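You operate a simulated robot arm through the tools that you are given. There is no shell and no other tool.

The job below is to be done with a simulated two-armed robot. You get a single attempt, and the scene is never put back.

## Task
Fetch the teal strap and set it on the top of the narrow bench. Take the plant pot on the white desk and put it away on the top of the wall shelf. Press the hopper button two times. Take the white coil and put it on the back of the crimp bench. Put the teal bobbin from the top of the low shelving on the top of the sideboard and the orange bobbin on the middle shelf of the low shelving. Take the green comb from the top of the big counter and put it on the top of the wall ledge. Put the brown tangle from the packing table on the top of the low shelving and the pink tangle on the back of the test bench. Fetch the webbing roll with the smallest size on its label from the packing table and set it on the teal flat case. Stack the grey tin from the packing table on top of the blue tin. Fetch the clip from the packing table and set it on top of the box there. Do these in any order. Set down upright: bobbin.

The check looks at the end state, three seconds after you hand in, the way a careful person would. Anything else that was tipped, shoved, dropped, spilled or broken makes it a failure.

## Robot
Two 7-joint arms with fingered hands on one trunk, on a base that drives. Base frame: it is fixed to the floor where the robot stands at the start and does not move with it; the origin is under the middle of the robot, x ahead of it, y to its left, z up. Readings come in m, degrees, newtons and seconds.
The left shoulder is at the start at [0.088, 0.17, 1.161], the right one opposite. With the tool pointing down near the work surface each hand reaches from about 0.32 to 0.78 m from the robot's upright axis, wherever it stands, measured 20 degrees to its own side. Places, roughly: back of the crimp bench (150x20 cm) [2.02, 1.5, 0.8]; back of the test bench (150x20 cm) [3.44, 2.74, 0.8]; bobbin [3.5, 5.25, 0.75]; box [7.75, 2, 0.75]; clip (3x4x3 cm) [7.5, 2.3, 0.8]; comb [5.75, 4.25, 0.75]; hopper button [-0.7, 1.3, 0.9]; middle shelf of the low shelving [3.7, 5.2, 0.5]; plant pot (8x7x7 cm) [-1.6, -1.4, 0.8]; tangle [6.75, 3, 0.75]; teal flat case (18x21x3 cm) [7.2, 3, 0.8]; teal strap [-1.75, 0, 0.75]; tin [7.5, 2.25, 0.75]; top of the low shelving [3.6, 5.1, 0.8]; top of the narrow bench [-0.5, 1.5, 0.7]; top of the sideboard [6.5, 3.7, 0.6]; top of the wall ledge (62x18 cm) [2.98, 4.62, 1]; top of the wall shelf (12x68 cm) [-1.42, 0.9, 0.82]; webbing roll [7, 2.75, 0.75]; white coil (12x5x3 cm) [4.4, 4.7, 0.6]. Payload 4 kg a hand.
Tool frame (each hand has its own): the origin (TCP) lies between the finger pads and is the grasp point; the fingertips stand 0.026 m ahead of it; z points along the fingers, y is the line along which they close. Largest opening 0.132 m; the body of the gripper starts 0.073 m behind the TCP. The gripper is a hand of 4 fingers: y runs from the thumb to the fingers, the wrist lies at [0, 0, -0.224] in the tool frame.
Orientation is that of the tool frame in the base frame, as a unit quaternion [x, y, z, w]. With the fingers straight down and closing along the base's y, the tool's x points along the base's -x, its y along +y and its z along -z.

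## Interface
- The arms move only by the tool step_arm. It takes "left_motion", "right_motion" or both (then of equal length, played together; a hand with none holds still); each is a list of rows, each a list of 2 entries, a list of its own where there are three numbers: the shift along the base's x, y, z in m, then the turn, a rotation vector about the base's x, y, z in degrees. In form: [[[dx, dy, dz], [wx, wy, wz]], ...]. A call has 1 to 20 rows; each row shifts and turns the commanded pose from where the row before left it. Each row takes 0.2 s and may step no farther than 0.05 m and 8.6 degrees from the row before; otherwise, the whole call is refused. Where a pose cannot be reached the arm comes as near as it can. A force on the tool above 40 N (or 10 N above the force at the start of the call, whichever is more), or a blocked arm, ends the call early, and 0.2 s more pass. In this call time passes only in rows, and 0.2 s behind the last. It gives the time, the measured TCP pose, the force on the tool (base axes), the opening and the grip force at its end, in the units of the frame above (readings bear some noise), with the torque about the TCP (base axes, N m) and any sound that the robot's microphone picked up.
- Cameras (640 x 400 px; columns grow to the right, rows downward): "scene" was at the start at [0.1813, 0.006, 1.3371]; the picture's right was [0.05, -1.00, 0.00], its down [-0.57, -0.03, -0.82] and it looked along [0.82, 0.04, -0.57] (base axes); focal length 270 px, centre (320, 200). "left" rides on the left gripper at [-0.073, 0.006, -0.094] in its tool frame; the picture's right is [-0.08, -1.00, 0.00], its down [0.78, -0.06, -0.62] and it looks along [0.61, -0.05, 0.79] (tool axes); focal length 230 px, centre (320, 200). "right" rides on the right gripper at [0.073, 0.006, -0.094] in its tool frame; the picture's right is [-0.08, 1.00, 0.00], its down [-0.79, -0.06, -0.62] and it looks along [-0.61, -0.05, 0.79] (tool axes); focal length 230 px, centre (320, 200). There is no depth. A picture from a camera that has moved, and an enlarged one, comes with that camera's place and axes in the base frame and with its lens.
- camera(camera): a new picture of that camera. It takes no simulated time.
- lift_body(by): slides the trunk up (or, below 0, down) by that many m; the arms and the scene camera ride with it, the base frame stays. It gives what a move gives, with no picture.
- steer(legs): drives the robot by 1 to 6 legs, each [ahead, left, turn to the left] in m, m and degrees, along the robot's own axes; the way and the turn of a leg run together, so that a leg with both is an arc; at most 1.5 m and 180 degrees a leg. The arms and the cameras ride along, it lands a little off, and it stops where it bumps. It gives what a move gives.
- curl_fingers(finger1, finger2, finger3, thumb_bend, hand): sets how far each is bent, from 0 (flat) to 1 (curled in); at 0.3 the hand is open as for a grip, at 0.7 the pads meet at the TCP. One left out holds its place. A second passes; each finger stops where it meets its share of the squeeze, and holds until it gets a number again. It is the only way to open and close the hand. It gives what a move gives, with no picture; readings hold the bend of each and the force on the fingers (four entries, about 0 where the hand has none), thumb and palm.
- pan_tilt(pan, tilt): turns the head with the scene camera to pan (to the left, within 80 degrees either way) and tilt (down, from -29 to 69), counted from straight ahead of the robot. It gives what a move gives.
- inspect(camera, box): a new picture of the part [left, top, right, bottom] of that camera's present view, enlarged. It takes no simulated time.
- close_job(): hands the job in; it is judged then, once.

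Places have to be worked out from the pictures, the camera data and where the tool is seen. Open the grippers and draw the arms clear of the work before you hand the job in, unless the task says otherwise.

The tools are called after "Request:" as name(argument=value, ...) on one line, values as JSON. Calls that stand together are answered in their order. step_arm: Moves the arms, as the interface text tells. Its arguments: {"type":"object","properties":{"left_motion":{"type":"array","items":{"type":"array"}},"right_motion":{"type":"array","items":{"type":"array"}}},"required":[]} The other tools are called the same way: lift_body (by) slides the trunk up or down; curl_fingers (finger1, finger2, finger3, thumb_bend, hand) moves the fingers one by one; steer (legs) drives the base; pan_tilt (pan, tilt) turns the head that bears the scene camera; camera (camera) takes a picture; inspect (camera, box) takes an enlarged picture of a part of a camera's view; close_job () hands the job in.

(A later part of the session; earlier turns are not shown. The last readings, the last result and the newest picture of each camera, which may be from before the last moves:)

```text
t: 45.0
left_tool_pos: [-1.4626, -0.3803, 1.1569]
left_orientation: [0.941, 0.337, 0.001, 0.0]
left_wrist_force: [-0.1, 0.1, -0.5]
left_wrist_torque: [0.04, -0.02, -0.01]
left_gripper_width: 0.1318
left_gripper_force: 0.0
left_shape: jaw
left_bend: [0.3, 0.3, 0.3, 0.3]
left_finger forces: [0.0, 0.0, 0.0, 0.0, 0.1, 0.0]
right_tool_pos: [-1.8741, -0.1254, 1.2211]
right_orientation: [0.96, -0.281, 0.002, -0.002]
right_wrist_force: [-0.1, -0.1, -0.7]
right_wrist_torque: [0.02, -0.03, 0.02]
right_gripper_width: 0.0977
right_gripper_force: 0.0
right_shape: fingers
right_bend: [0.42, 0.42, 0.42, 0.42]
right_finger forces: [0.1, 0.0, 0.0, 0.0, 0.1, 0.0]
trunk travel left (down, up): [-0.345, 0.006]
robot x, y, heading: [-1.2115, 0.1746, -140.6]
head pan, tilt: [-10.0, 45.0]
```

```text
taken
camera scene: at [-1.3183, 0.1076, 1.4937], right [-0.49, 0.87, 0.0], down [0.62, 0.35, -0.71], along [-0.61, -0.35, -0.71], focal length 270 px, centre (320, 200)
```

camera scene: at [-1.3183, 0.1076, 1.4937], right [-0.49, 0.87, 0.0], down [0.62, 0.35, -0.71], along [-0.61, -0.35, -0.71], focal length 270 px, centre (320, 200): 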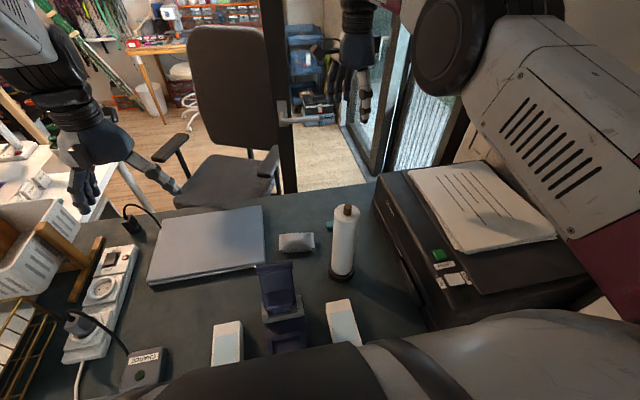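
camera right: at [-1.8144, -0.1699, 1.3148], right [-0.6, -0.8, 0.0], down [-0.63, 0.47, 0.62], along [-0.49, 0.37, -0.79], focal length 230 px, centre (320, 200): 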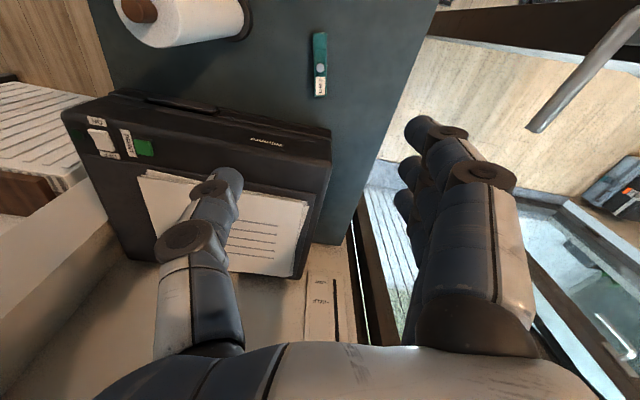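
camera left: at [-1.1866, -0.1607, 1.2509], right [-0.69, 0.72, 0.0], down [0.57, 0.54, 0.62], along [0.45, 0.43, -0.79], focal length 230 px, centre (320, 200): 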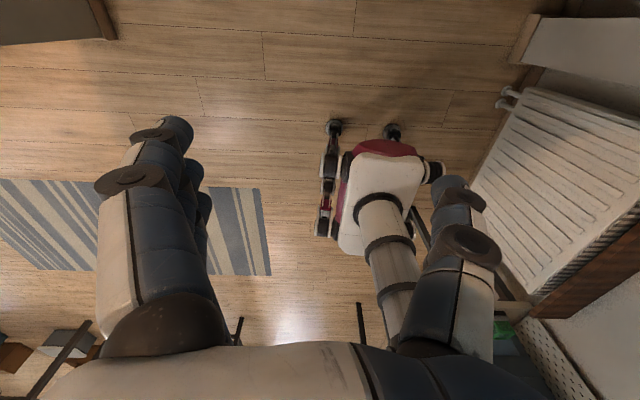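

The hand is centered over the strap and aligned with it. I descend toward it, pausing at about 0.83 to check.

Request:
step_arm(right_motion=[[[0.004, 0, -0.049], [0, 0, -1]], [[0, 0, -0.049], [0, 0, 0]], [[0, 0, -0.049], [0, 0, 0]], [[0, 0, -0.049], [0, 0, 0]], [[0, 0, -0.049], [0, 0, 0]], [[0, 0, -0.049], [0, 0, 0]], [[0, 0, -0.049], [0, 0, 0]], [[0, 0, -0.049], [0, 0, 0]]])

Request:
camera(camera="right")

Request:
camera(camera="scene")

```text
t: 46.8
left_tool_pos: [-1.4613, -0.3785, 1.1576]
left_orientation: [0.941, 0.337, 0.0, -0.001]
left_wrist_force: [-0.1, -0.2, -0.6]
left_wrist_torque: [0.03, 0.01, 0.03]
left_gripper_width: 0.132
left_gripper_force: 0.0
left_shape: jaw
left_bend: [0.3, 0.3, 0.3, 0.3]
left_finger forces: [0.0, 0.0, 0.1, 0.1, 0.1, 0.0]
right_tool_pos: [-1.8374, -0.0982, 0.8476]
right_orientation: [0.957, -0.289, 0.0, 0.001]
right_wrist_force: [-0.6, 0.5, -0.9]
right_wrist_torque: [0.0, -0.01, 0.03]
right_gripper_width: 0.0974
right_gripper_force: 0.0
right_shape: fingers
right_bend: [0.42, 0.42, 0.42, 0.42]
right_finger forces: [0.1, 0.1, 0.0, 0.0, 0.1, 0.0]
right hand out of reach, approached as far as the arm can: row 6, 7, 8
trunk travel left (down, up): [-0.345, 0.006]
robot x, y, heading: [-1.2133, 0.1694, -140.8]
head pan, tilt: [-10.0, 45.0]
```

```text
taken
camera right: at [-1.7777, -0.1424, 0.9405], right [-0.62, -0.79, 0.0], down [-0.62, 0.49, 0.62], along [-0.49, 0.38, -0.79], focal length 230 px, centre (320, 200)
```

right: 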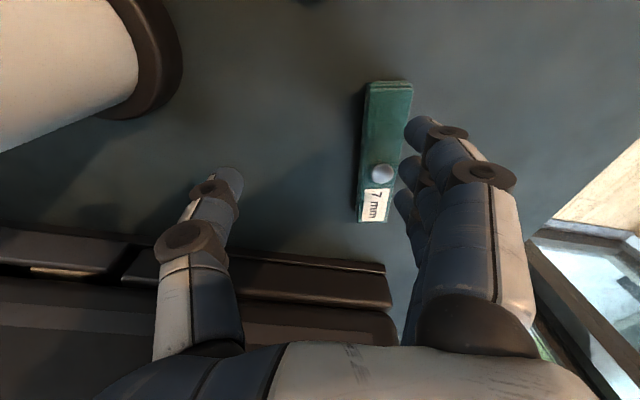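

```text
taken
camera scene: at [-1.3158, 0.1094, 1.4941], right [-0.49, 0.87, 0.0], down [0.62, 0.35, -0.71], along [-0.62, -0.35, -0.71], focal length 270 px, centre (320, 200)
```

scene: 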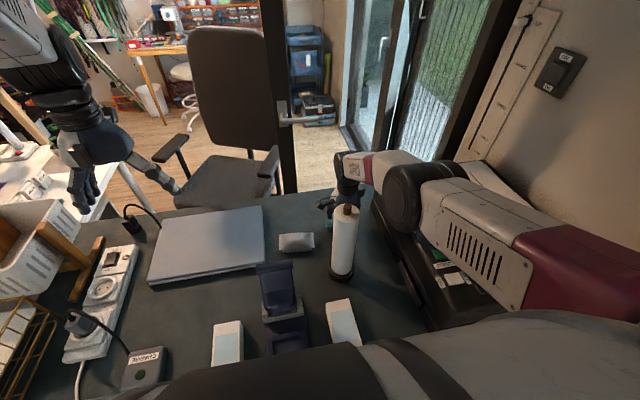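

The arm reached its limit about 4 cm short. I raise the hand, drive 5 cm closer (bins still about 8 cm off the wheels), and try again.

Request:
step_arm(right_motion=[[[0, 0, 0.045], [0, 0, 0]], [[0, 0, 0.045], [0, 0, 0]], [[0, 0, 0.045], [0, 0, 0]], [[0, 0, 0.045], [0, 0, 0]]])

Request:
steer(legs=[[0.05, 0, 0]])

Request:
camera(camera="right")

Request:
pan_tilt(pan=-35, tilt=50)

Request:
camera(camera="scene")

```text
t: 47.8
left_tool_pos: [-1.4603, -0.3794, 1.1574]
left_orientation: [0.941, 0.338, -0.001, 0.0]
left_wrist_force: [0.6, -0.5, -0.8]
left_wrist_torque: [0.02, 0.0, 0.0]
left_gripper_width: 0.1317
left_gripper_force: 0.0
left_shape: jaw
left_bend: [0.3, 0.3, 0.3, 0.3]
left_finger forces: [0.0, 0.0, 0.1, 0.1, 0.1, 0.0]
right_tool_pos: [-1.8322, -0.0953, 1.0267]
right_orientation: [0.957, -0.289, -0.001, -0.001]
right_wrist_force: [0.3, -0.5, 0.1]
right_wrist_torque: [0.02, 0.03, -0.05]
right_gripper_width: 0.0973
right_gripper_force: 0.1
right_shape: fingers
right_bend: [0.42, 0.42, 0.42, 0.42]
right_finger forces: [0.0, 0.0, 0.0, 0.0, 0.0, 0.0]
trunk travel left (down, up): [-0.345, 0.006]
robot x, y, heading: [-1.2142, 0.173, -140.7]
head pan, tilt: [-10.0, 45.0]
```

```text
t: 48.7
left_tool_pos: [-1.5008, -0.4111, 1.1571]
left_orientation: [0.942, 0.336, 0.001, -0.001]
left_wrist_force: [0.6, -0.9, -1.4]
left_wrist_torque: [0.0, -0.01, 0.01]
left_gripper_width: 0.1318
left_gripper_force: 0.0
left_shape: jaw
left_bend: [0.3, 0.3, 0.3, 0.3]
left_finger forces: [0.0, 0.0, 0.1, 0.1, 0.0, 0.1]
right_tool_pos: [-1.8738, -0.1292, 1.0248]
right_orientation: [0.957, -0.29, 0.0, -0.001]
right_wrist_force: [-0.5, 0.0, -0.4]
right_wrist_torque: [0.03, -0.03, -0.02]
right_gripper_width: 0.0976
right_gripper_force: 0.0
right_shape: fingers
right_bend: [0.42, 0.42, 0.42, 0.42]
right_finger forces: [0.0, 0.1, 0.1, 0.0, 0.0, 0.0]
trunk travel left (down, up): [-0.345, 0.006]
robot x, y, heading: [-1.2491, 0.1411, -140.7]
head pan, tilt: [-10.0, 45.0]
```

```text
taken
camera right: at [-1.815, -0.1738, 1.1193], right [-0.62, -0.79, 0.0], down [-0.62, 0.49, 0.62], along [-0.48, 0.38, -0.79], focal length 230 px, centre (320, 200)
```

right: 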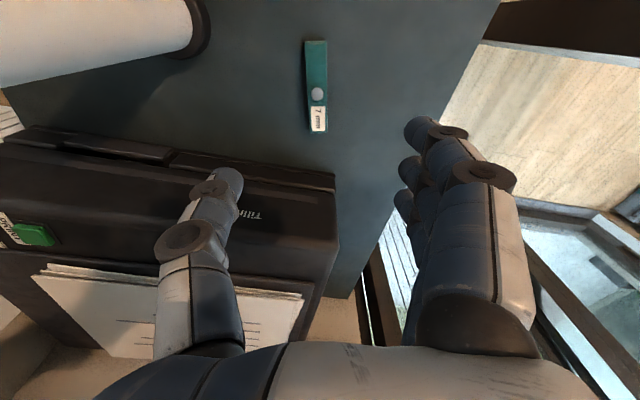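

```text
t: 49.6
left_tool_pos: [-1.4992, -0.4099, 1.158]
left_orientation: [0.942, 0.337, 0.001, 0.0]
left_wrist_force: [-0.1, 0.0, -0.2]
left_wrist_torque: [0.0, -0.01, 0.02]
left_gripper_width: 0.132
left_gripper_force: 0.0
left_shape: jaw
left_bend: [0.3, 0.3, 0.3, 0.3]
left_finger forces: [0.0, 0.0, 0.0, 0.0, 0.0, 0.0]
right_tool_pos: [-1.8724, -0.1273, 1.0268]
right_orientation: [0.957, -0.29, 0.0, 0.001]
right_wrist_force: [-0.3, -1.0, -0.4]
right_wrist_torque: [-0.07, 0.03, -0.02]
right_gripper_width: 0.0975
right_gripper_force: 0.0
right_shape: fingers
right_bend: [0.42, 0.42, 0.42, 0.42]
right_finger forces: [0.0, 0.0, 0.1, 0.0, 0.1, 0.0]
trunk travel left (down, up): [-0.345, 0.006]
robot x, y, heading: [-1.2538, 0.1387, -140.6]
head pan, tilt: [-35.0, 50.0]
```

```text
taken
camera scene: at [-1.3602, 0.1117, 1.4872], right [-0.08, 1.0, 0.0], down [0.76, 0.06, -0.64], along [-0.64, -0.05, -0.77], focal length 270 px, centre (320, 200)
```

scene: 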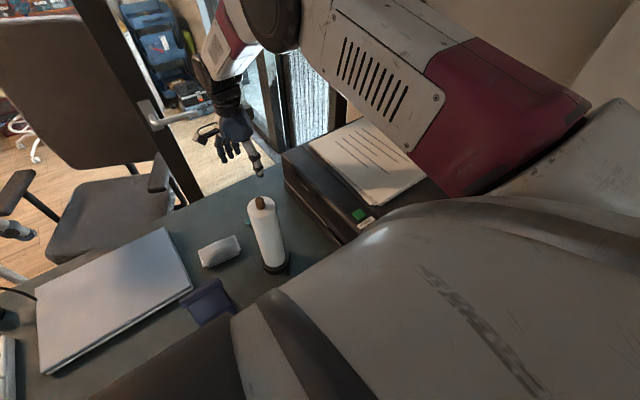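

Strap estimate holds at (-1.867, -0.127). I descend again, to about 0.82.

Request:
step_arm(right_motion=[[[0.003, 0, -0.042], [0, 0, 0]], [[0.002, 0, -0.042], [0, 0, 0]], [[0, 0, -0.042], [0, 0, 0]], [[0, 0, -0.042], [0, 0, 0]], [[0, 0, -0.042], [0, 0, 0]]])

Request:
camera(camera="right")

Request:
camera(camera="scene")

```text
t: 50.8
left_tool_pos: [-1.4994, -0.4104, 1.1585]
left_orientation: [0.942, 0.337, -0.001, 0.0]
left_wrist_force: [0.0, 0.0, 0.4]
left_wrist_torque: [0.02, 0.0, 0.0]
left_gripper_width: 0.1319
left_gripper_force: 0.1
left_shape: jaw
left_bend: [0.3, 0.3, 0.3, 0.3]
left_finger forces: [0.0, 0.0, 0.0, 0.0, 0.0, 0.0]
right_tool_pos: [-1.8659, -0.1235, 0.8183]
right_orientation: [0.957, -0.29, 0.001, 0.0]
right_wrist_force: [-0.4, -0.6, 0.7]
right_wrist_torque: [-0.01, -0.01, 0.0]
right_gripper_width: 0.0974
right_gripper_force: 0.1
right_shape: fingers
right_bend: [0.42, 0.42, 0.42, 0.42]
right_finger forces: [0.0, 0.0, 0.1, 0.1, 0.0, 0.0]
right hand out of reach, approached as far as the arm can: row 5
trunk travel left (down, up): [-0.345, 0.006]
robot x, y, heading: [-1.2502, 0.1409, -141.0]
head pan, tilt: [-35.0, 50.0]
```

```text
taken
camera right: at [-1.8057, -0.1685, 0.9122], right [-0.62, -0.79, 0.0], down [-0.62, 0.49, 0.62], along [-0.49, 0.38, -0.79], focal length 230 px, centre (320, 200)
```

right: 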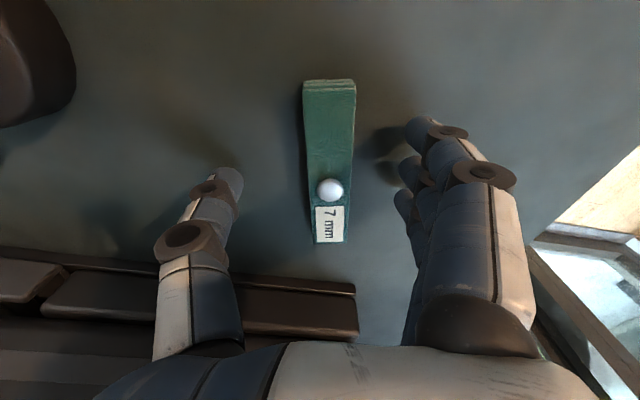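

```text
taken
camera scene: at [-1.3604, 0.1122, 1.4871], right [-0.08, 1.0, 0.0], down [0.76, 0.06, -0.64], along [-0.64, -0.05, -0.77], focal length 270 px, centre (320, 200)
```

scene: 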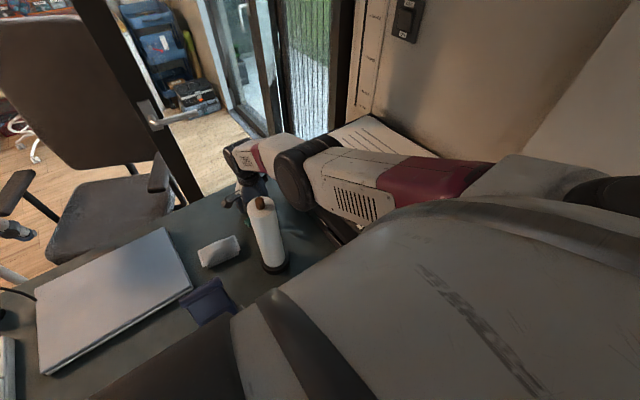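

The strap sits squarely between thumb and fingers. I lower the trunk 3 cm to bring the hand down further.

Request:
lift_body(by=-0.03)

Request:
camera(camera="right")

```text
t: 51.3
left_tool_pos: [-1.4997, -0.4084, 1.142]
left_orientation: [0.941, 0.337, -0.001, 0.0]
left_wrist_force: [-0.4, -0.1, 0.1]
left_wrist_torque: [0.04, -0.07, -0.01]
left_gripper_width: 0.1316
left_gripper_force: 0.0
left_shape: jaw
left_bend: [0.3, 0.3, 0.3, 0.3]
left_finger forces: [0.0, 0.0, 0.0, 0.0, 0.0, 0.0]
right_tool_pos: [-1.8667, -0.1284, 0.8093]
right_orientation: [0.957, -0.29, -0.002, 0.005]
right_wrist_force: [5.2, 3.0, 17.1]
right_wrist_torque: [-0.38, 0.0, 0.16]
right_gripper_width: 0.1002
right_gripper_force: 8.6
right_shape: fingers
right_bend: [0.43, 0.43, 0.42, 0.41]
right_finger forces: [7.5, 4.0, 1.8, 0.0, 3.9, 0.0]
trunk travel left (down, up): [-0.329, 0.022]
robot x, y, heading: [-1.2526, 0.144, -140.7]
head pan, tilt: [-35.0, 50.0]
stopped: the force on the tool passed its limit at 52 N (the readings are from after the stop); the commanded pose is now the measured one
```

```text
taken
camera right: at [-1.8081, -0.1726, 0.9041], right [-0.62, -0.79, 0.01], down [-0.61, 0.49, 0.62], along [-0.49, 0.37, -0.79], focal length 230 px, centre (320, 200)
```

right: 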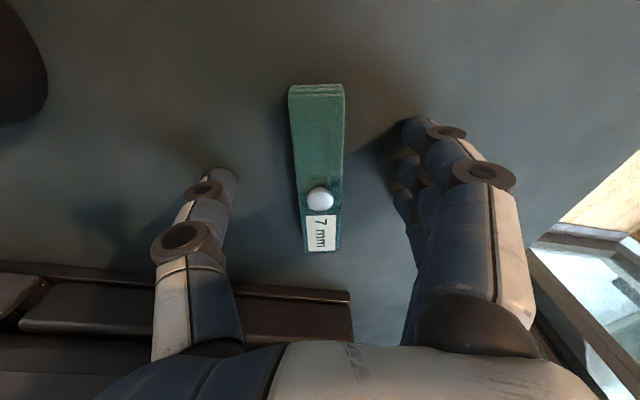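

The fingertips touched the desk with the TCP at 0.81, so the desk surface is about 0.77. I raise slightly, narrow the hand more, then descend again before closing.

Request:
step_arm(right_motion=[[[0, 0, 0.012], [0, 0, 0]]])

Request:
curl_fingers(hand="right", finger1=0.53, finger2=0.53, finger3=0.53, thumb_bend=0.53)

Request:
step_arm(right_motion=[[[0, 0.002, -0.008], [0, 0, 0]], [[0, 0.002, -0.006], [0, 0, 0]]])

Request:
camera(camera="right")

```text
t: 51.7
left_tool_pos: [-1.4997, -0.4109, 1.1412]
left_orientation: [0.942, 0.336, 0.0, 0.0]
left_wrist_force: [0.0, -0.2, -0.4]
left_wrist_torque: [-0.01, -0.02, -0.01]
left_gripper_width: 0.1319
left_gripper_force: 0.0
left_shape: jaw
left_bend: [0.3, 0.3, 0.3, 0.3]
left_finger forces: [0.1, 0.0, 0.1, 0.1, 0.0, 0.1]
right_tool_pos: [-1.8675, -0.1284, 0.8209]
right_orientation: [0.957, -0.289, -0.003, 0.005]
right_wrist_force: [0.8, -0.3, -0.3]
right_wrist_torque: [0.03, 0.02, 0.0]
right_gripper_width: 0.0973
right_gripper_force: 0.0
right_shape: fingers
right_bend: [0.42, 0.42, 0.42, 0.42]
right_finger forces: [0.1, 0.0, 0.0, 0.0, 0.1, 0.0]
trunk travel left (down, up): [-0.329, 0.022]
robot x, y, heading: [-1.2523, 0.1444, -140.4]
head pan, tilt: [-35.0, 50.0]
```

```text
t: 52.7
left_tool_pos: [-1.4999, -0.4096, 1.1404]
left_orientation: [0.942, 0.336, 0.0, 0.0]
left_wrist_force: [0.2, 0.2, -1.1]
left_wrist_torque: [0.0, -0.02, 0.03]
left_gripper_width: 0.1318
left_gripper_force: 0.0
left_shape: jaw
left_bend: [0.3, 0.3, 0.3, 0.3]
left_finger forces: [0.1, 0.1, 0.0, 0.0, 0.1, 0.0]
right_tool_pos: [-1.8663, -0.1284, 0.8208]
right_orientation: [0.957, -0.29, -0.002, 0.005]
right_wrist_force: [-0.8, 0.9, -0.3]
right_wrist_torque: [-0.03, 0.01, 0.0]
right_gripper_width: 0.0617
right_gripper_force: 0.1
right_shape: fingers
right_bend: [0.53, 0.53, 0.53, 0.53]
right_finger forces: [0.0, 0.1, 0.1, 0.0, 0.1, 0.1]
trunk travel left (down, up): [-0.329, 0.022]
robot x, y, heading: [-1.2506, 0.1388, -140.4]
head pan, tilt: [-35.0, 50.0]
```

```text
t: 53.3
left_tool_pos: [-1.4965, -0.4098, 1.1427]
left_orientation: [0.942, 0.336, -0.002, 0.0]
left_wrist_force: [0.1, -0.6, 0.1]
left_wrist_torque: [-0.03, -0.01, -0.04]
left_gripper_width: 0.1317
left_gripper_force: 0.1
left_shape: jaw
left_bend: [0.3, 0.3, 0.3, 0.3]
left_finger forces: [0.0, 0.0, 0.0, 0.0, 0.0, 0.1]
right_tool_pos: [-1.8674, -0.1261, 0.8128]
right_orientation: [0.957, -0.289, -0.005, 0.008]
right_wrist_force: [2.7, -2.1, 40.9]
right_wrist_torque: [1.35, -1.13, -0.16]
right_gripper_width: 0.0621
right_gripper_force: 20.4
right_shape: fingers
right_bend: [0.53, 0.53, 0.53, 0.55]
right_finger forces: [0.1, 0.1, 0.0, 0.0, 41.0, 0.0]
trunk travel left (down, up): [-0.329, 0.022]
robot x, y, heading: [-1.2485, 0.1399, -140.6]
head pan, tilt: [-35.0, 50.0]
```

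```text
taken
camera right: at [-1.8069, -0.1693, 0.9067], right [-0.62, -0.79, 0.02], down [-0.61, 0.49, 0.62], along [-0.5, 0.37, -0.79], focal length 230 px, centre (320, 200)
```

right: 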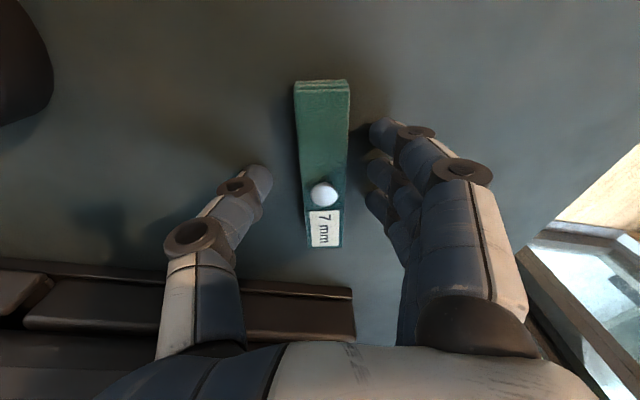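

The thumb tip is pressing on the desk. I rise a few millimetres and close the hand on the strap.

Request:
step_arm(right_motion=[[[0, 0, 0.007], [0, 0, 0]]])

Request:
curl_fingers(hand="right", finger1=0.68, finger2=0.68, finger3=0.68, thumb_bend=0.68)

Request:
camera(camera="right")

```text
t: 53.7
left_tool_pos: [-1.498, -0.4099, 1.143]
left_orientation: [0.942, 0.336, -0.001, 0.0]
left_wrist_force: [0.4, -0.4, -0.2]
left_wrist_torque: [0.03, 0.01, -0.02]
left_gripper_width: 0.1317
left_gripper_force: 0.1
left_shape: jaw
left_bend: [0.3, 0.3, 0.3, 0.3]
left_finger forces: [0.0, 0.1, 0.1, 0.0, 0.0, 0.0]
right_tool_pos: [-1.8657, -0.1231, 0.8121]
right_orientation: [0.957, -0.289, -0.002, 0.003]
right_wrist_force: [0.1, -1.9, 14.3]
right_wrist_torque: [0.43, -0.36, -0.05]
right_gripper_width: 0.0596
right_gripper_force: 7.2
right_shape: fingers
right_bend: [0.53, 0.53, 0.53, 0.55]
right_finger forces: [0.0, 0.0, 0.0, 0.0, 14.7, 0.1]
trunk travel left (down, up): [-0.329, 0.022]
robot x, y, heading: [-1.2541, 0.1402, -140.6]
head pan, tilt: [-35.0, 50.0]
```

```text
t: 54.7
left_tool_pos: [-1.4993, -0.4103, 1.1423]
left_orientation: [0.942, 0.337, 0.0, 0.001]
left_wrist_force: [0.4, 0.5, -1.2]
left_wrist_torque: [-0.02, 0.04, 0.02]
left_gripper_width: 0.1319
left_gripper_force: 0.0
left_shape: jaw
left_bend: [0.3, 0.3, 0.3, 0.3]
left_finger forces: [0.0, 0.1, 0.0, 0.1, 0.1, 0.0]
right_tool_pos: [-1.8671, -0.1246, 0.8144]
right_orientation: [0.957, -0.29, -0.002, 0.005]
right_wrist_force: [0.3, 1.1, 0.8]
right_wrist_torque: [-0.02, 0.02, 0.0]
right_gripper_width: 0.031
right_gripper_force: 8.3
right_shape: fingers
right_bend: [0.64, 0.64, 0.64, 0.65]
right_finger forces: [2.8, 2.8, 2.9, 0.0, 8.5, 0.0]
trunk travel left (down, up): [-0.329, 0.022]
robot x, y, heading: [-1.2508, 0.1397, -140.6]
head pan, tilt: [-35.0, 50.0]
```

```text
taken
camera right: at [-1.8077, -0.1681, 0.9075], right [-0.62, -0.79, 0.01], down [-0.62, 0.49, 0.62], along [-0.49, 0.37, -0.79], focal length 230 px, centre (320, 200)
```

right: 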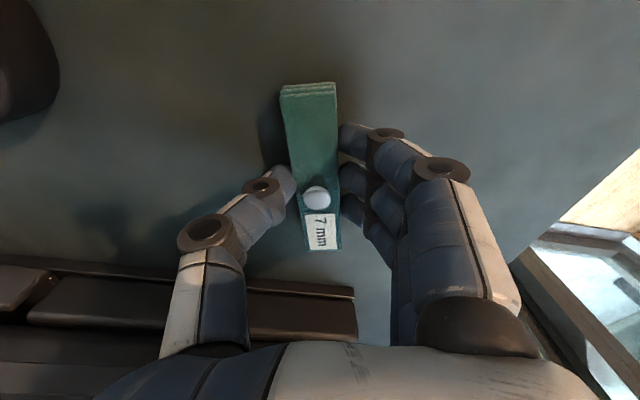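

All fingers grip the strap (8.5 N, 31 mm). I lift it straight up and check.

Request:
step_arm(right_motion=[[[0, 0, 0.03], [0, 0, 0]], [[0, 0, 0.045], [0, 0, 0]], [[0, 0, 0.045], [0, 0, 0]], [[0, 0, 0.045], [0, 0, 0]], [[0, 0, 0.045], [0, 0, 0]], [[0, 0, 0.045], [0, 0, 0]], [[0, 0, 0.045], [0, 0, 0]], [[0, 0, 0.045], [0, 0, 0]]])

Request:
camera(camera="right")

```text
t: 56.5
left_tool_pos: [-1.499, -0.4091, 1.1429]
left_orientation: [0.942, 0.337, -0.001, 0.0]
left_wrist_force: [0.5, -0.1, 0.0]
left_wrist_torque: [-0.03, 0.02, 0.02]
left_gripper_width: 0.1319
left_gripper_force: 0.1
left_shape: jaw
left_bend: [0.3, 0.3, 0.3, 0.3]
left_finger forces: [0.1, 0.1, 0.0, 0.0, 0.0, 0.0]
right_tool_pos: [-1.8655, -0.1237, 1.1613]
right_orientation: [0.957, -0.29, -0.002, 0.005]
right_wrist_force: [0.3, 0.2, 0.3]
right_wrist_torque: [-0.02, 0.01, -0.01]
right_gripper_width: 0.0304
right_gripper_force: 7.9
right_shape: fingers
right_bend: [0.64, 0.64, 0.64, 0.65]
right_finger forces: [2.7, 2.8, 2.8, 0.0, 8.2, 0.0]
trunk travel left (down, up): [-0.329, 0.022]
robot x, y, heading: [-1.2516, 0.1411, -140.8]
head pan, tilt: [-35.0, 50.0]
```

```text
taken
camera right: at [-1.8065, -0.167, 1.2549], right [-0.62, -0.79, 0.01], down [-0.62, 0.49, 0.62], along [-0.49, 0.37, -0.79], focal length 230 px, centre (320, 200)
```

right: 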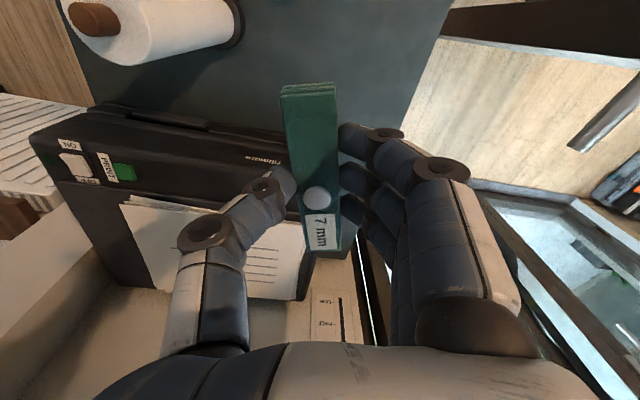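

The strap is held firmly above the roll's height. I back away from the desk and then look toward the white desk for the plant pot.

Request:
step_arm(right_motion=[[[0.01, 0, 0.045], [0, 0, 0]], [[0.01, 0, 0.03], [0, 0, 0]]])

Request:
steer(legs=[[-0.6, 0, 0]])

Request:
pan_tilt(pan=15, tilt=25)

Request:
camera(camera="scene")

Request:
pan_tilt(pan=60, tilt=25)

Request:
camera(camera="scene")

```text
t: 57.1
left_tool_pos: [-1.5009, -0.4098, 1.1424]
left_orientation: [0.942, 0.336, -0.001, 0.0]
left_wrist_force: [0.0, -0.6, 0.2]
left_wrist_torque: [0.02, -0.01, -0.02]
left_gripper_width: 0.1314
left_gripper_force: 0.1
left_shape: jaw
left_bend: [0.3, 0.3, 0.3, 0.3]
left_finger forces: [0.0, 0.0, 0.1, 0.0, 0.0, 0.0]
right_tool_pos: [-1.8465, -0.1244, 1.234]
right_orientation: [0.957, -0.29, -0.002, 0.005]
right_wrist_force: [0.9, -0.1, -0.6]
right_wrist_torque: [-0.01, 0.02, -0.05]
right_gripper_width: 0.0305
right_gripper_force: 8.6
right_shape: fingers
right_bend: [0.64, 0.64, 0.64, 0.65]
right_finger forces: [2.8, 2.9, 2.8, 0.0, 8.3, 0.1]
trunk travel left (down, up): [-0.329, 0.022]
robot x, y, heading: [-1.2494, 0.1428, -140.7]
head pan, tilt: [-35.0, 50.0]
```

```text
t: 60.5
left_tool_pos: [-1.0397, -0.0338, 1.1417]
left_orientation: [0.941, 0.338, 0.0, 0.0]
left_wrist_force: [-0.5, -0.3, 0.0]
left_wrist_torque: [0.0, 0.01, -0.01]
left_gripper_width: 0.1317
left_gripper_force: 0.0
left_shape: jaw
left_bend: [0.3, 0.3, 0.3, 0.3]
left_finger forces: [0.1, 0.0, 0.0, 0.0, 0.0, 0.0]
right_tool_pos: [-1.3878, 0.2512, 1.2341]
right_orientation: [0.958, -0.288, -0.002, 0.005]
right_wrist_force: [0.7, -0.8, -0.4]
right_wrist_torque: [0.01, 0.02, -0.01]
right_gripper_width: 0.0303
right_gripper_force: 8.3
right_shape: fingers
right_bend: [0.64, 0.64, 0.64, 0.65]
right_finger forces: [2.7, 2.9, 2.7, 0.1, 8.3, 0.0]
trunk travel left (down, up): [-0.329, 0.022]
robot x, y, heading: [-0.7939, 0.5146, -140.4]
head pan, tilt: [-35.0, 50.0]
```

```text
t: 61.7
left_tool_pos: [-1.0404, -0.0352, 1.1421]
left_orientation: [0.941, 0.338, 0.0, 0.0]
left_wrist_force: [-0.4, -1.2, -0.2]
left_wrist_torque: [0.0, -0.02, -0.02]
left_gripper_width: 0.1319
left_gripper_force: 0.1
left_shape: jaw
left_bend: [0.3, 0.3, 0.3, 0.3]
left_finger forces: [0.0, 0.1, 0.0, 0.1, 0.0, 0.1]
right_tool_pos: [-1.388, 0.2517, 1.2343]
right_orientation: [0.958, -0.288, -0.002, 0.005]
right_wrist_force: [-0.6, 0.1, -0.2]
right_wrist_torque: [-0.01, 0.01, 0.01]
right_gripper_width: 0.0305
right_gripper_force: 8.1
right_shape: fingers
right_bend: [0.64, 0.64, 0.64, 0.65]
right_finger forces: [2.7, 2.8, 2.8, 0.1, 8.2, 0.1]
trunk travel left (down, up): [-0.329, 0.022]
robot x, y, heading: [-0.796, 0.5179, -140.4]
head pan, tilt: [15.0, 25.0]
```

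```text
taken
camera scene: at [-0.8788, 0.419, 1.5089], right [-0.81, 0.58, 0.0], down [0.25, 0.34, -0.91], along [-0.53, -0.74, -0.42], focal length 270 px, centre (320, 200)
```

scene: 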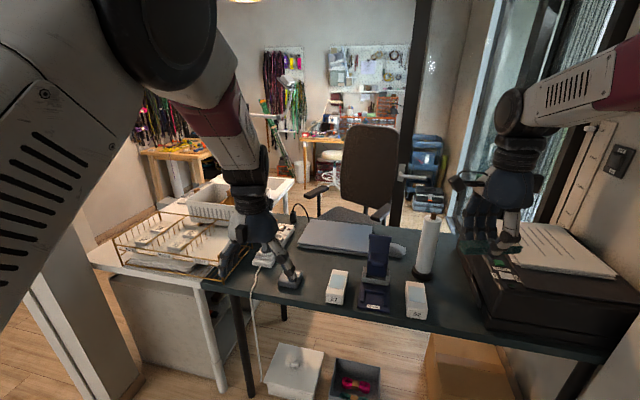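

```text
t: 62.8
left_tool_pos: [-1.0401, -0.0358, 1.1425]
left_orientation: [0.941, 0.338, 0.0, 0.0]
left_wrist_force: [0.5, -0.8, -0.9]
left_wrist_torque: [-0.01, 0.01, 0.02]
left_gripper_width: 0.132
left_gripper_force: 0.0
left_shape: jaw
left_bend: [0.3, 0.3, 0.3, 0.3]
left_finger forces: [0.0, 0.0, 0.0, 0.1, 0.0, 0.0]
right_tool_pos: [-1.3878, 0.2505, 1.2344]
right_orientation: [0.958, -0.288, -0.003, 0.005]
right_wrist_force: [-0.3, 0.8, -0.8]
right_wrist_torque: [0.0, -0.01, 0.0]
right_gripper_width: 0.0303
right_gripper_force: 8.6
right_shape: fingers
right_bend: [0.64, 0.64, 0.64, 0.65]
right_finger forces: [2.7, 2.8, 2.9, 0.1, 8.3, 0.1]
trunk travel left (down, up): [-0.329, 0.022]
robot x, y, heading: [-0.7864, 0.5161, -140.5]
head pan, tilt: [60.0, 25.0]
```

```text
taken
camera scene: at [-0.8101, 0.403, 1.5089], right [-0.99, -0.16, 0.0], down [-0.07, 0.42, -0.91], along [0.15, -0.89, -0.42], focal length 270 px, centre (320, 200)
```

scene: 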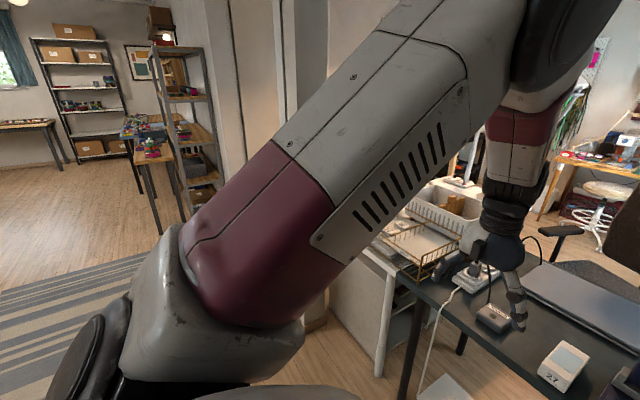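

The pot stands near the far end of the white desk (u-depth about 1 m), reachable from its left side via the passage left of the column. I back off and sidestep left around the column, keeping the strap in the right hand.

Request:
steer(legs=[[-0.3, 0.4, 0], [0, 1.5, 0]])

Request:
pan_tilt(pan=0, tilt=25)

Request:
camera(camera="scene")

```text
t: 79.8
left_tool_pos: [0.3952, -1.3169, 1.1419]
left_orientation: [0.942, 0.335, 0.0, -0.001]
left_wrist_force: [0.0, -0.1, 0.0]
left_wrist_torque: [-0.01, -0.02, 0.03]
left_gripper_width: 0.1316
left_gripper_force: 0.1
left_shape: jaw
left_bend: [0.3, 0.3, 0.3, 0.3]
left_finger forces: [0.1, 0.1, 0.1, 0.0, 0.0, 0.0]
right_tool_pos: [0.0508, -1.0287, 1.2333]
right_orientation: [0.957, -0.291, -0.001, 0.005]
right_wrist_force: [0.7, -0.7, 0.0]
right_wrist_torque: [-0.01, -0.01, -0.02]
right_gripper_width: 0.0305
right_gripper_force: 8.4
right_shape: fingers
right_bend: [0.64, 0.64, 0.64, 0.65]
right_finger forces: [2.7, 2.8, 2.8, 0.0, 8.3, 0.0]
trunk travel left (down, up): [-0.329, 0.022]
robot x, y, heading: [0.6512, -0.7635, -141.1]
head pan, tilt: [60.0, 25.0]
```

```text
t: 81.1
left_tool_pos: [0.3956, -1.3168, 1.1413]
left_orientation: [0.942, 0.335, -0.001, 0.0]
left_wrist_force: [0.0, -0.8, 0.0]
left_wrist_torque: [-0.01, 0.01, -0.02]
left_gripper_width: 0.132
left_gripper_force: 0.1
left_shape: jaw
left_bend: [0.3, 0.3, 0.3, 0.3]
left_finger forces: [0.0, 0.1, 0.1, 0.0, 0.0, 0.1]
right_tool_pos: [0.0497, -1.0282, 1.2343]
right_orientation: [0.957, -0.291, -0.002, 0.005]
right_wrist_force: [-0.7, -0.6, -0.8]
right_wrist_torque: [0.0, 0.0, -0.01]
right_gripper_width: 0.0304
right_gripper_force: 8.8
right_shape: fingers
right_bend: [0.64, 0.64, 0.64, 0.65]
right_finger forces: [2.7, 2.8, 2.7, 0.0, 8.2, 0.0]
trunk travel left (down, up): [-0.329, 0.022]
robot x, y, heading: [0.647, -0.7643, -141.0]
head pan, tilt: [0.0, 25.0]
```

```text
taken
camera scene: at [0.5428, -0.8479, 1.5089], right [-0.63, 0.78, 0.0], down [0.33, 0.27, -0.91], along [-0.7, -0.57, -0.42], focal length 270 px, centre (320, 200)
```

scene: 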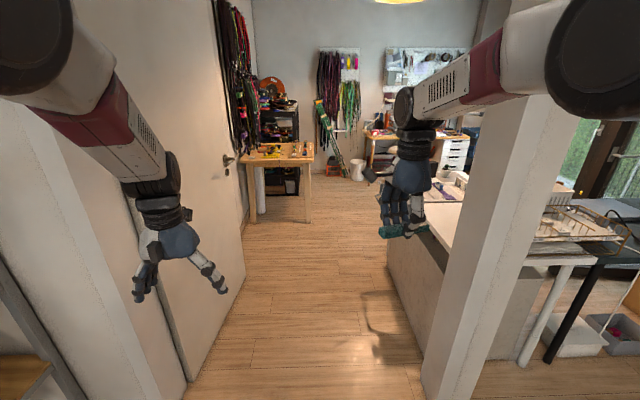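

The passage is about 1.27 m wide between the door wall and the white desk; I'm nearly centered. I drive forward along it.

Request:
steer(legs=[[1.2, 0.05, 0.5]])

Request:
pan_tilt(pan=-30, tilt=30)

Request:
camera(camera="scene")

Request:
pan_tilt(pan=5, tilt=30)

Request:
camera(camera="scene")

```text
t: 87.2
left_tool_pos: [-0.4864, -2.1242, 1.1403]
left_orientation: [0.939, 0.343, 0.001, -0.001]
left_wrist_force: [0.0, -0.1, 0.3]
left_wrist_torque: [-0.01, 0.01, 0.03]
left_gripper_width: 0.1317
left_gripper_force: 0.1
left_shape: jaw
left_bend: [0.3, 0.3, 0.3, 0.3]
left_finger forces: [0.1, 0.1, 0.0, 0.0, 0.1, 0.0]
right_tool_pos: [-0.8378, -1.8434, 1.2338]
right_orientation: [0.959, -0.282, -0.002, 0.005]
right_wrist_force: [-0.3, -0.9, -0.2]
right_wrist_torque: [0.02, -0.02, -0.03]
right_gripper_width: 0.0302
right_gripper_force: 8.3
right_shape: fingers
right_bend: [0.64, 0.64, 0.64, 0.65]
right_finger forces: [2.7, 2.8, 2.7, 0.0, 8.3, 0.0]
trunk travel left (down, up): [-0.329, 0.022]
robot x, y, heading: [-0.2487, -1.5707, -139.6]
head pan, tilt: [0.0, 25.0]
```

```text
t: 88.1
left_tool_pos: [-0.4862, -2.1238, 1.1413]
left_orientation: [0.939, 0.343, 0.0, 0.0]
left_wrist_force: [-0.4, 0.2, -0.1]
left_wrist_torque: [0.0, -0.04, 0.0]
left_gripper_width: 0.1315
left_gripper_force: 0.1
left_shape: jaw
left_bend: [0.3, 0.3, 0.3, 0.3]
left_finger forces: [0.0, 0.0, 0.0, 0.1, 0.0, 0.0]
right_tool_pos: [-0.8372, -1.843, 1.2349]
right_orientation: [0.959, -0.283, -0.001, 0.005]
right_wrist_force: [0.6, -0.1, 0.6]
right_wrist_torque: [0.0, -0.02, 0.03]
right_gripper_width: 0.0305
right_gripper_force: 8.2
right_shape: fingers
right_bend: [0.64, 0.64, 0.64, 0.65]
right_finger forces: [2.7, 2.7, 2.8, 0.0, 8.3, 0.1]
trunk travel left (down, up): [-0.329, 0.022]
robot x, y, heading: [-0.2462, -1.5687, -139.8]
head pan, tilt: [-30.0, 30.0]
```

```text
taken
camera scene: at [-0.3663, -1.6097, 1.501], right [-0.18, 0.98, 0.0], down [0.49, 0.09, -0.87], along [-0.85, -0.15, -0.5], focal length 270 px, centre (320, 200)
```

scene: 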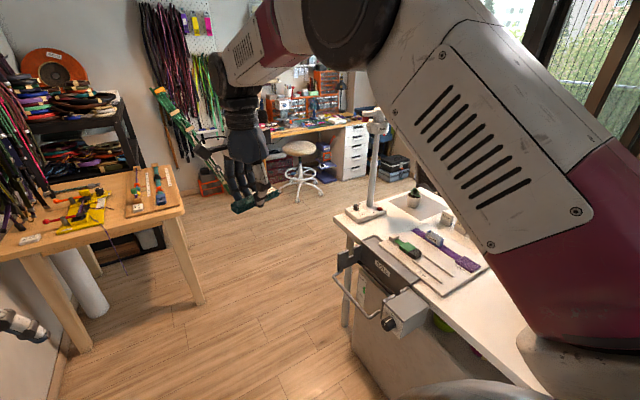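

```text
t: 89.1
left_tool_pos: [-0.4875, -2.124, 1.1409]
left_orientation: [0.94, 0.342, 0.0, 0.001]
left_wrist_force: [-0.4, -0.5, 1.2]
left_wrist_torque: [-0.01, 0.0, -0.01]
left_gripper_width: 0.132
left_gripper_force: 0.0
left_shape: jaw
left_bend: [0.3, 0.3, 0.3, 0.3]
left_finger forces: [0.1, 0.1, 0.0, 0.1, 0.0, 0.1]
right_tool_pos: [-0.8377, -1.8432, 1.2339]
right_orientation: [0.959, -0.282, -0.002, 0.004]
right_wrist_force: [0.7, -0.3, -0.5]
right_wrist_torque: [0.0, -0.02, 0.0]
right_gripper_width: 0.0302
right_gripper_force: 8.0
right_shape: fingers
right_bend: [0.64, 0.64, 0.64, 0.65]
right_finger forces: [2.7, 2.8, 2.7, 0.1, 8.3, 0.1]
trunk travel left (down, up): [-0.329, 0.022]
robot x, y, heading: [-0.2441, -1.5664, -139.8]
head pan, tilt: [5.0, 30.0]
```

```text
taken
camera scene: at [-0.3412, -1.6577, 1.501], right [-0.71, 0.71, 0.0], down [0.35, 0.35, -0.87], along [-0.61, -0.61, -0.5], focal length 270 px, centre (320, 200)
```

scene: 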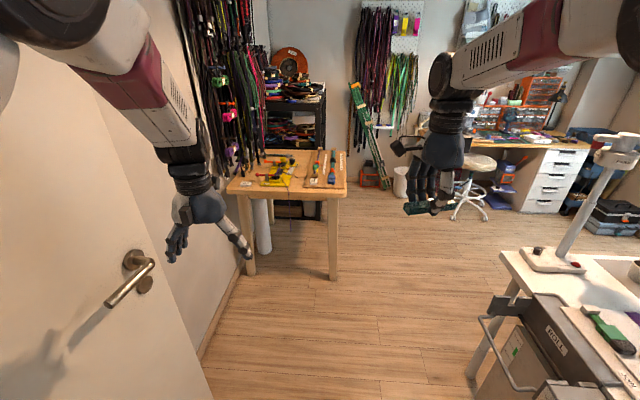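

The pot is on the white desk at about (-1.58, -1.35) beside a lamp, and a dispenser protrudes from the desk side. I'll reach it from the desk's far end; first I tuck both hands in, then drive to the first waypoint and check clearances.

Request:
step_arm(left_motion=[[[0.0183, 0.0155, 0.01], [0, 0, 0]], [[0.0183, 0.0155, 0.01], [0, 0, 0]], [[0.0183, 0.0155, 0.01], [0, 0, 0]], [[0.0183, 0.0155, 0.01], [0, 0, 0]], [[0.0183, 0.0155, 0.01], [0, 0, 0]]], right_motion=[[[0.0306, 0.0258, 0], [0, 0, 0]], [[0.0306, 0.0258, 0], [0, 0, 0]], [[0.0306, 0.0258, 0], [0, 0, 0]], [[0.0306, 0.0258, 0], [0, 0, 0]], [[0.0306, 0.0258, 0], [0, 0, 0]]])

Request:
steer(legs=[[0.71, -0.13, 0], [0.5, -0.17, 0]])

Request:
camera(camera="scene")

Request:
pan_tilt(pan=-60, tilt=35)

Request:
camera(camera="scene")

```text
t: 90.3
left_tool_pos: [-0.3935, -2.0459, 1.1913]
left_orientation: [0.939, 0.343, -0.001, 0.0]
left_wrist_force: [0.6, -1.0, 0.1]
left_wrist_torque: [-0.03, 0.02, -0.01]
left_gripper_width: 0.1317
left_gripper_force: 0.1
left_shape: jaw
left_bend: [0.3, 0.3, 0.3, 0.3]
left_finger forces: [0.0, 0.0, 0.0, 0.0, 0.1, 0.1]
right_tool_pos: [-0.6806, -1.7109, 1.2355]
right_orientation: [0.959, -0.282, -0.003, 0.005]
right_wrist_force: [0.4, 0.6, -0.8]
right_wrist_torque: [-0.02, 0.02, -0.01]
right_gripper_width: 0.0304
right_gripper_force: 8.9
right_shape: fingers
right_bend: [0.64, 0.64, 0.64, 0.65]
right_finger forces: [2.7, 2.8, 2.8, 0.1, 8.4, 0.1]
trunk travel left (down, up): [-0.329, 0.022]
robot x, y, heading: [-0.2447, -1.5698, -139.6]
head pan, tilt: [5.0, 30.0]
```

```text
t: 96.9
left_tool_pos: [-1.4988, -2.5985, 1.1915]
left_orientation: [0.938, 0.346, 0.0, 0.0]
left_wrist_force: [0.1, 0.6, -0.3]
left_wrist_torque: [0.0, -0.03, 0.02]
left_gripper_width: 0.132
left_gripper_force: 0.1
left_shape: jaw
left_bend: [0.3, 0.3, 0.3, 0.3]
left_finger forces: [0.0, 0.1, 0.0, 0.0, 0.0, 0.0]
right_tool_pos: [-1.7877, -2.2662, 1.2345]
right_orientation: [0.96, -0.28, -0.001, 0.005]
right_wrist_force: [-0.1, 0.3, -0.4]
right_wrist_torque: [-0.01, -0.01, 0.02]
right_gripper_width: 0.0303
right_gripper_force: 8.3
right_shape: fingers
right_bend: [0.64, 0.64, 0.64, 0.65]
right_finger forces: [2.7, 2.7, 2.8, 0.0, 8.2, 0.0]
trunk travel left (down, up): [-0.329, 0.022]
robot x, y, heading: [-1.3562, -2.1202, -139.4]
head pan, tilt: [5.0, 30.0]
```

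```text
taken
camera scene: at [-1.4479, -2.2091, 1.501], right [-0.71, 0.7, 0.0], down [0.35, 0.36, -0.87], along [-0.61, -0.62, -0.5], focal length 270 px, centre (320, 200)
```

scene: 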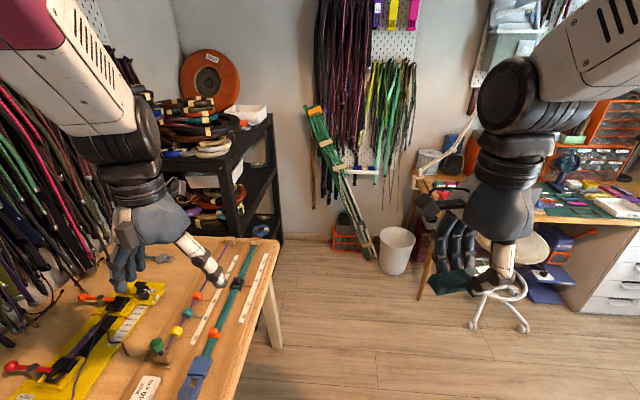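

```text
t: 98.3
left_tool_pos: [-1.4989, -2.5997, 1.1906]
left_orientation: [0.938, 0.346, 0.001, 0.0]
left_wrist_force: [0.4, -0.3, 0.6]
left_wrist_torque: [0.0, 0.01, -0.02]
left_gripper_width: 0.1319
left_gripper_force: 0.0
left_shape: jaw
left_bend: [0.3, 0.3, 0.3, 0.3]
left_finger forces: [0.0, 0.1, 0.0, 0.0, 0.0, 0.1]
right_tool_pos: [-1.7882, -2.266, 1.2347]
right_orientation: [0.96, -0.281, -0.003, 0.004]
right_wrist_force: [0.9, -0.1, 0.1]
right_wrist_torque: [-0.01, -0.02, 0.0]
right_gripper_width: 0.0304
right_gripper_force: 8.3
right_shape: fingers
right_bend: [0.64, 0.64, 0.64, 0.65]
right_finger forces: [2.7, 2.8, 2.9, 0.0, 8.3, 0.1]
trunk travel left (down, up): [-0.329, 0.022]
robot x, y, heading: [-1.3534, -2.1226, -139.8]
head pan, tilt: [-60.0, 35.0]
```

```text
taken
camera scene: at [-1.4672, -2.1152, 1.4932], right [0.33, 0.94, 0.0], down [0.54, -0.19, -0.82], along [-0.77, 0.27, -0.57], focal length 270 px, centre (320, 200)
```

scene: 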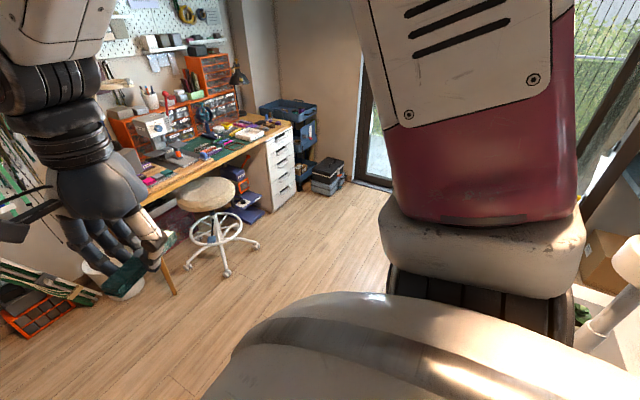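

I'm at the desk's far-left corner with clear floor beyond (stool about 1.3 m ahead). I move diagonally past the corner, then turn around to face the desk's end.

Request:
steer(legs=[[0.25, -0.18, 0], [0.32, -0.3, 0], [0, 0, -90], [0, 0, -90]])

Request:
pan_tilt(pan=0, tilt=35)

Request:
camera(camera="scene")

Request:
camera(camera="right")

```text
t: 110.9
left_tool_pos: [-1.9524, -1.6458, 1.1902]
left_orientation: [-0.348, 0.937, 0.0, 0.001]
left_wrist_force: [-0.4, 0.8, 0.5]
left_wrist_torque: [0.03, 0.0, -0.02]
left_gripper_width: 0.1318
left_gripper_force: 0.1
left_shape: jaw
left_bend: [0.3, 0.3, 0.3, 0.3]
left_finger forces: [0.0, 0.0, 0.0, 0.0, 0.0, 0.1]
right_tool_pos: [-1.6616, -1.9773, 1.2334]
right_orientation: [0.278, 0.961, 0.005, 0.002]
right_wrist_force: [-0.3, 0.7, -0.8]
right_wrist_torque: [0.02, 0.03, 0.01]
right_gripper_width: 0.0299
right_gripper_force: 8.0
right_shape: fingers
right_bend: [0.65, 0.65, 0.64, 0.65]
right_finger forces: [2.6, 2.5, 2.5, 0.0, 7.6, 0.1]
trunk travel left (down, up): [-0.329, 0.022]
robot x, y, heading: [-2.096, -2.1238, 40.5]
head pan, tilt: [-60.0, 35.0]
```

```text
t: 112.2
left_tool_pos: [-1.9526, -1.6444, 1.1916]
left_orientation: [-0.348, 0.937, 0.0, 0.0]
left_wrist_force: [0.3, 0.4, 0.8]
left_wrist_torque: [0.03, 0.01, 0.02]
left_gripper_width: 0.132
left_gripper_force: 0.0
left_shape: jaw
left_bend: [0.3, 0.3, 0.3, 0.3]
left_finger forces: [0.0, 0.1, 0.0, 0.1, 0.0, 0.1]
right_tool_pos: [-1.6619, -1.9764, 1.2347]
right_orientation: [0.277, 0.961, 0.005, 0.002]
right_wrist_force: [0.6, -0.6, -0.8]
right_wrist_torque: [0.02, 0.02, -0.02]
right_gripper_width: 0.0298
right_gripper_force: 7.7
right_shape: fingers
right_bend: [0.65, 0.65, 0.64, 0.65]
right_finger forces: [2.4, 2.6, 2.5, 0.0, 7.6, 0.1]
trunk travel left (down, up): [-0.329, 0.022]
robot x, y, heading: [-2.094, -2.124, 41.0]
head pan, tilt: [0.0, 35.0]
```

```text
taken
camera scene: at [-2.0002, -2.0388, 1.4932], right [0.65, -0.76, 0.0], down [-0.43, -0.37, -0.82], along [0.62, 0.53, -0.57], focal length 270 px, centre (320, 200)
```

scene: 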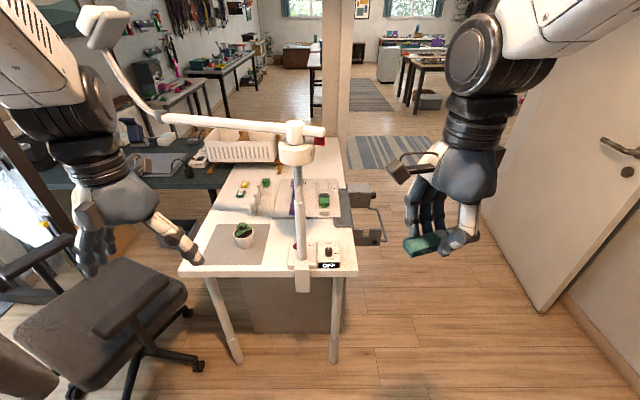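

```text
taken
camera right: at [-1.7195, -1.9332, 1.3288], right [0.6, 0.8, 0.01], down [0.63, -0.47, 0.62], along [0.5, -0.36, -0.79], focal length 230 px, centre (320, 200)
```

right: 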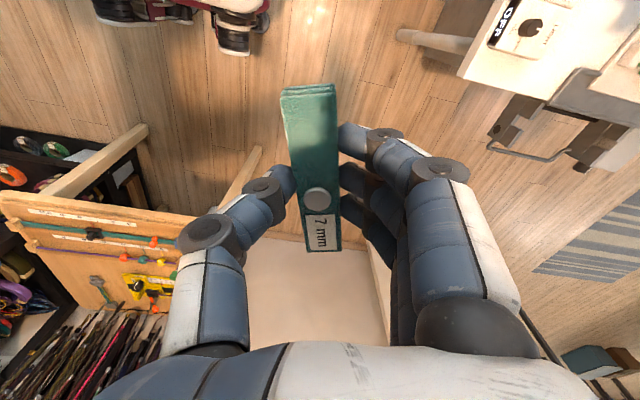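

The end-on view shows the pot at about (-1.61, -1.35), with the lamp's horizontal arm at z≈1.25 right above it. I'll slide the left hand in low with the fingers straddling the pot; first I lower the trunk and edge forward.

Request:
lift_body(by=-0.27)

Request:
steer(legs=[[0.13, 0, 0]])

Request:
camera(camera="scene")

Request:
inspect(camera="scene", box=[180, 150, 360, 262])

```text
t: 115.0
left_tool_pos: [-1.9378, -1.6325, 0.809]
left_orientation: [-0.361, 0.917, -0.089, -0.146]
left_wrist_force: [-0.2, -0.5, 0.4]
left_wrist_torque: [0.0, -0.01, 0.01]
left_gripper_width: 0.1319
left_gripper_force: 0.2
left_shape: jaw
left_bend: [0.3, 0.3, 0.3, 0.3]
left_finger forces: [0.0, 0.1, 0.1, 0.0, 0.0, 0.1]
right_tool_pos: [-1.6621, -1.9771, 0.9666]
right_orientation: [0.277, 0.961, 0.005, 0.003]
right_wrist_force: [-0.2, -0.3, -0.6]
right_wrist_torque: [0.03, -0.02, 0.0]
right_gripper_width: 0.0299
right_gripper_force: 7.2
right_shape: fingers
right_bend: [0.65, 0.65, 0.65, 0.65]
right_finger forces: [2.4, 2.5, 2.5, 0.0, 7.5, 0.0]
trunk travel left (down, up): [-0.059, 0.292]
robot x, y, heading: [-2.0978, -2.1235, 41.2]
head pan, tilt: [0.0, 35.0]
```

```text
t: 116.2
left_tool_pos: [-1.8403, -1.5476, 0.8076]
left_orientation: [-0.362, 0.916, -0.09, -0.148]
left_wrist_force: [0.0, 0.6, -0.3]
left_wrist_torque: [-0.05, 0.04, 0.0]
left_gripper_width: 0.1323
left_gripper_force: 0.0
left_shape: jaw
left_bend: [0.3, 0.3, 0.3, 0.3]
left_finger forces: [0.0, 0.0, 0.0, 0.0, 0.0, 0.0]
right_tool_pos: [-1.5639, -1.8912, 0.9662]
right_orientation: [0.276, 0.961, 0.003, 0.002]
right_wrist_force: [0.0, -0.7, -1.1]
right_wrist_torque: [0.0, 0.0, 0.01]
right_gripper_width: 0.03
right_gripper_force: 7.5
right_shape: fingers
right_bend: [0.65, 0.65, 0.65, 0.65]
right_finger forces: [2.4, 2.6, 2.6, 0.1, 7.6, 0.0]
trunk travel left (down, up): [-0.059, 0.292]
robot x, y, heading: [-1.9971, -2.0402, 40.8]
head pan, tilt: [0.0, 35.0]
```

```text
taken
camera scene: at [-1.7714, -1.8408, 1.2046], right [0.65, -0.76, 0.0], down [-0.43, -0.38, -0.82], along [0.62, 0.54, -0.57], focal length 270 px, centre (320, 200)
```

scene: 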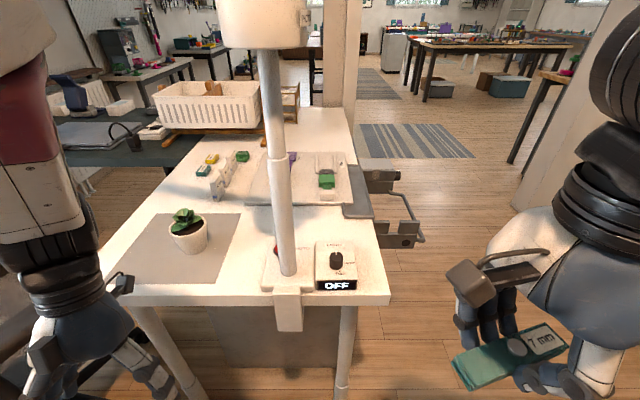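

```text
3.56 times, centred on (270, 206) of scene
camera zoom: at [-1.7714, -1.8408, 1.2046], right [0.65, -0.76, 0.0], down [-0.43, -0.38, -0.82], along [0.62, 0.54, -0.57], focal length 962 px, centre (498, 179)
```

zoom: 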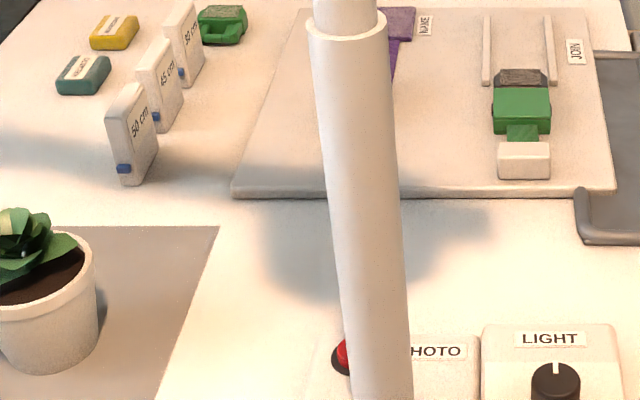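

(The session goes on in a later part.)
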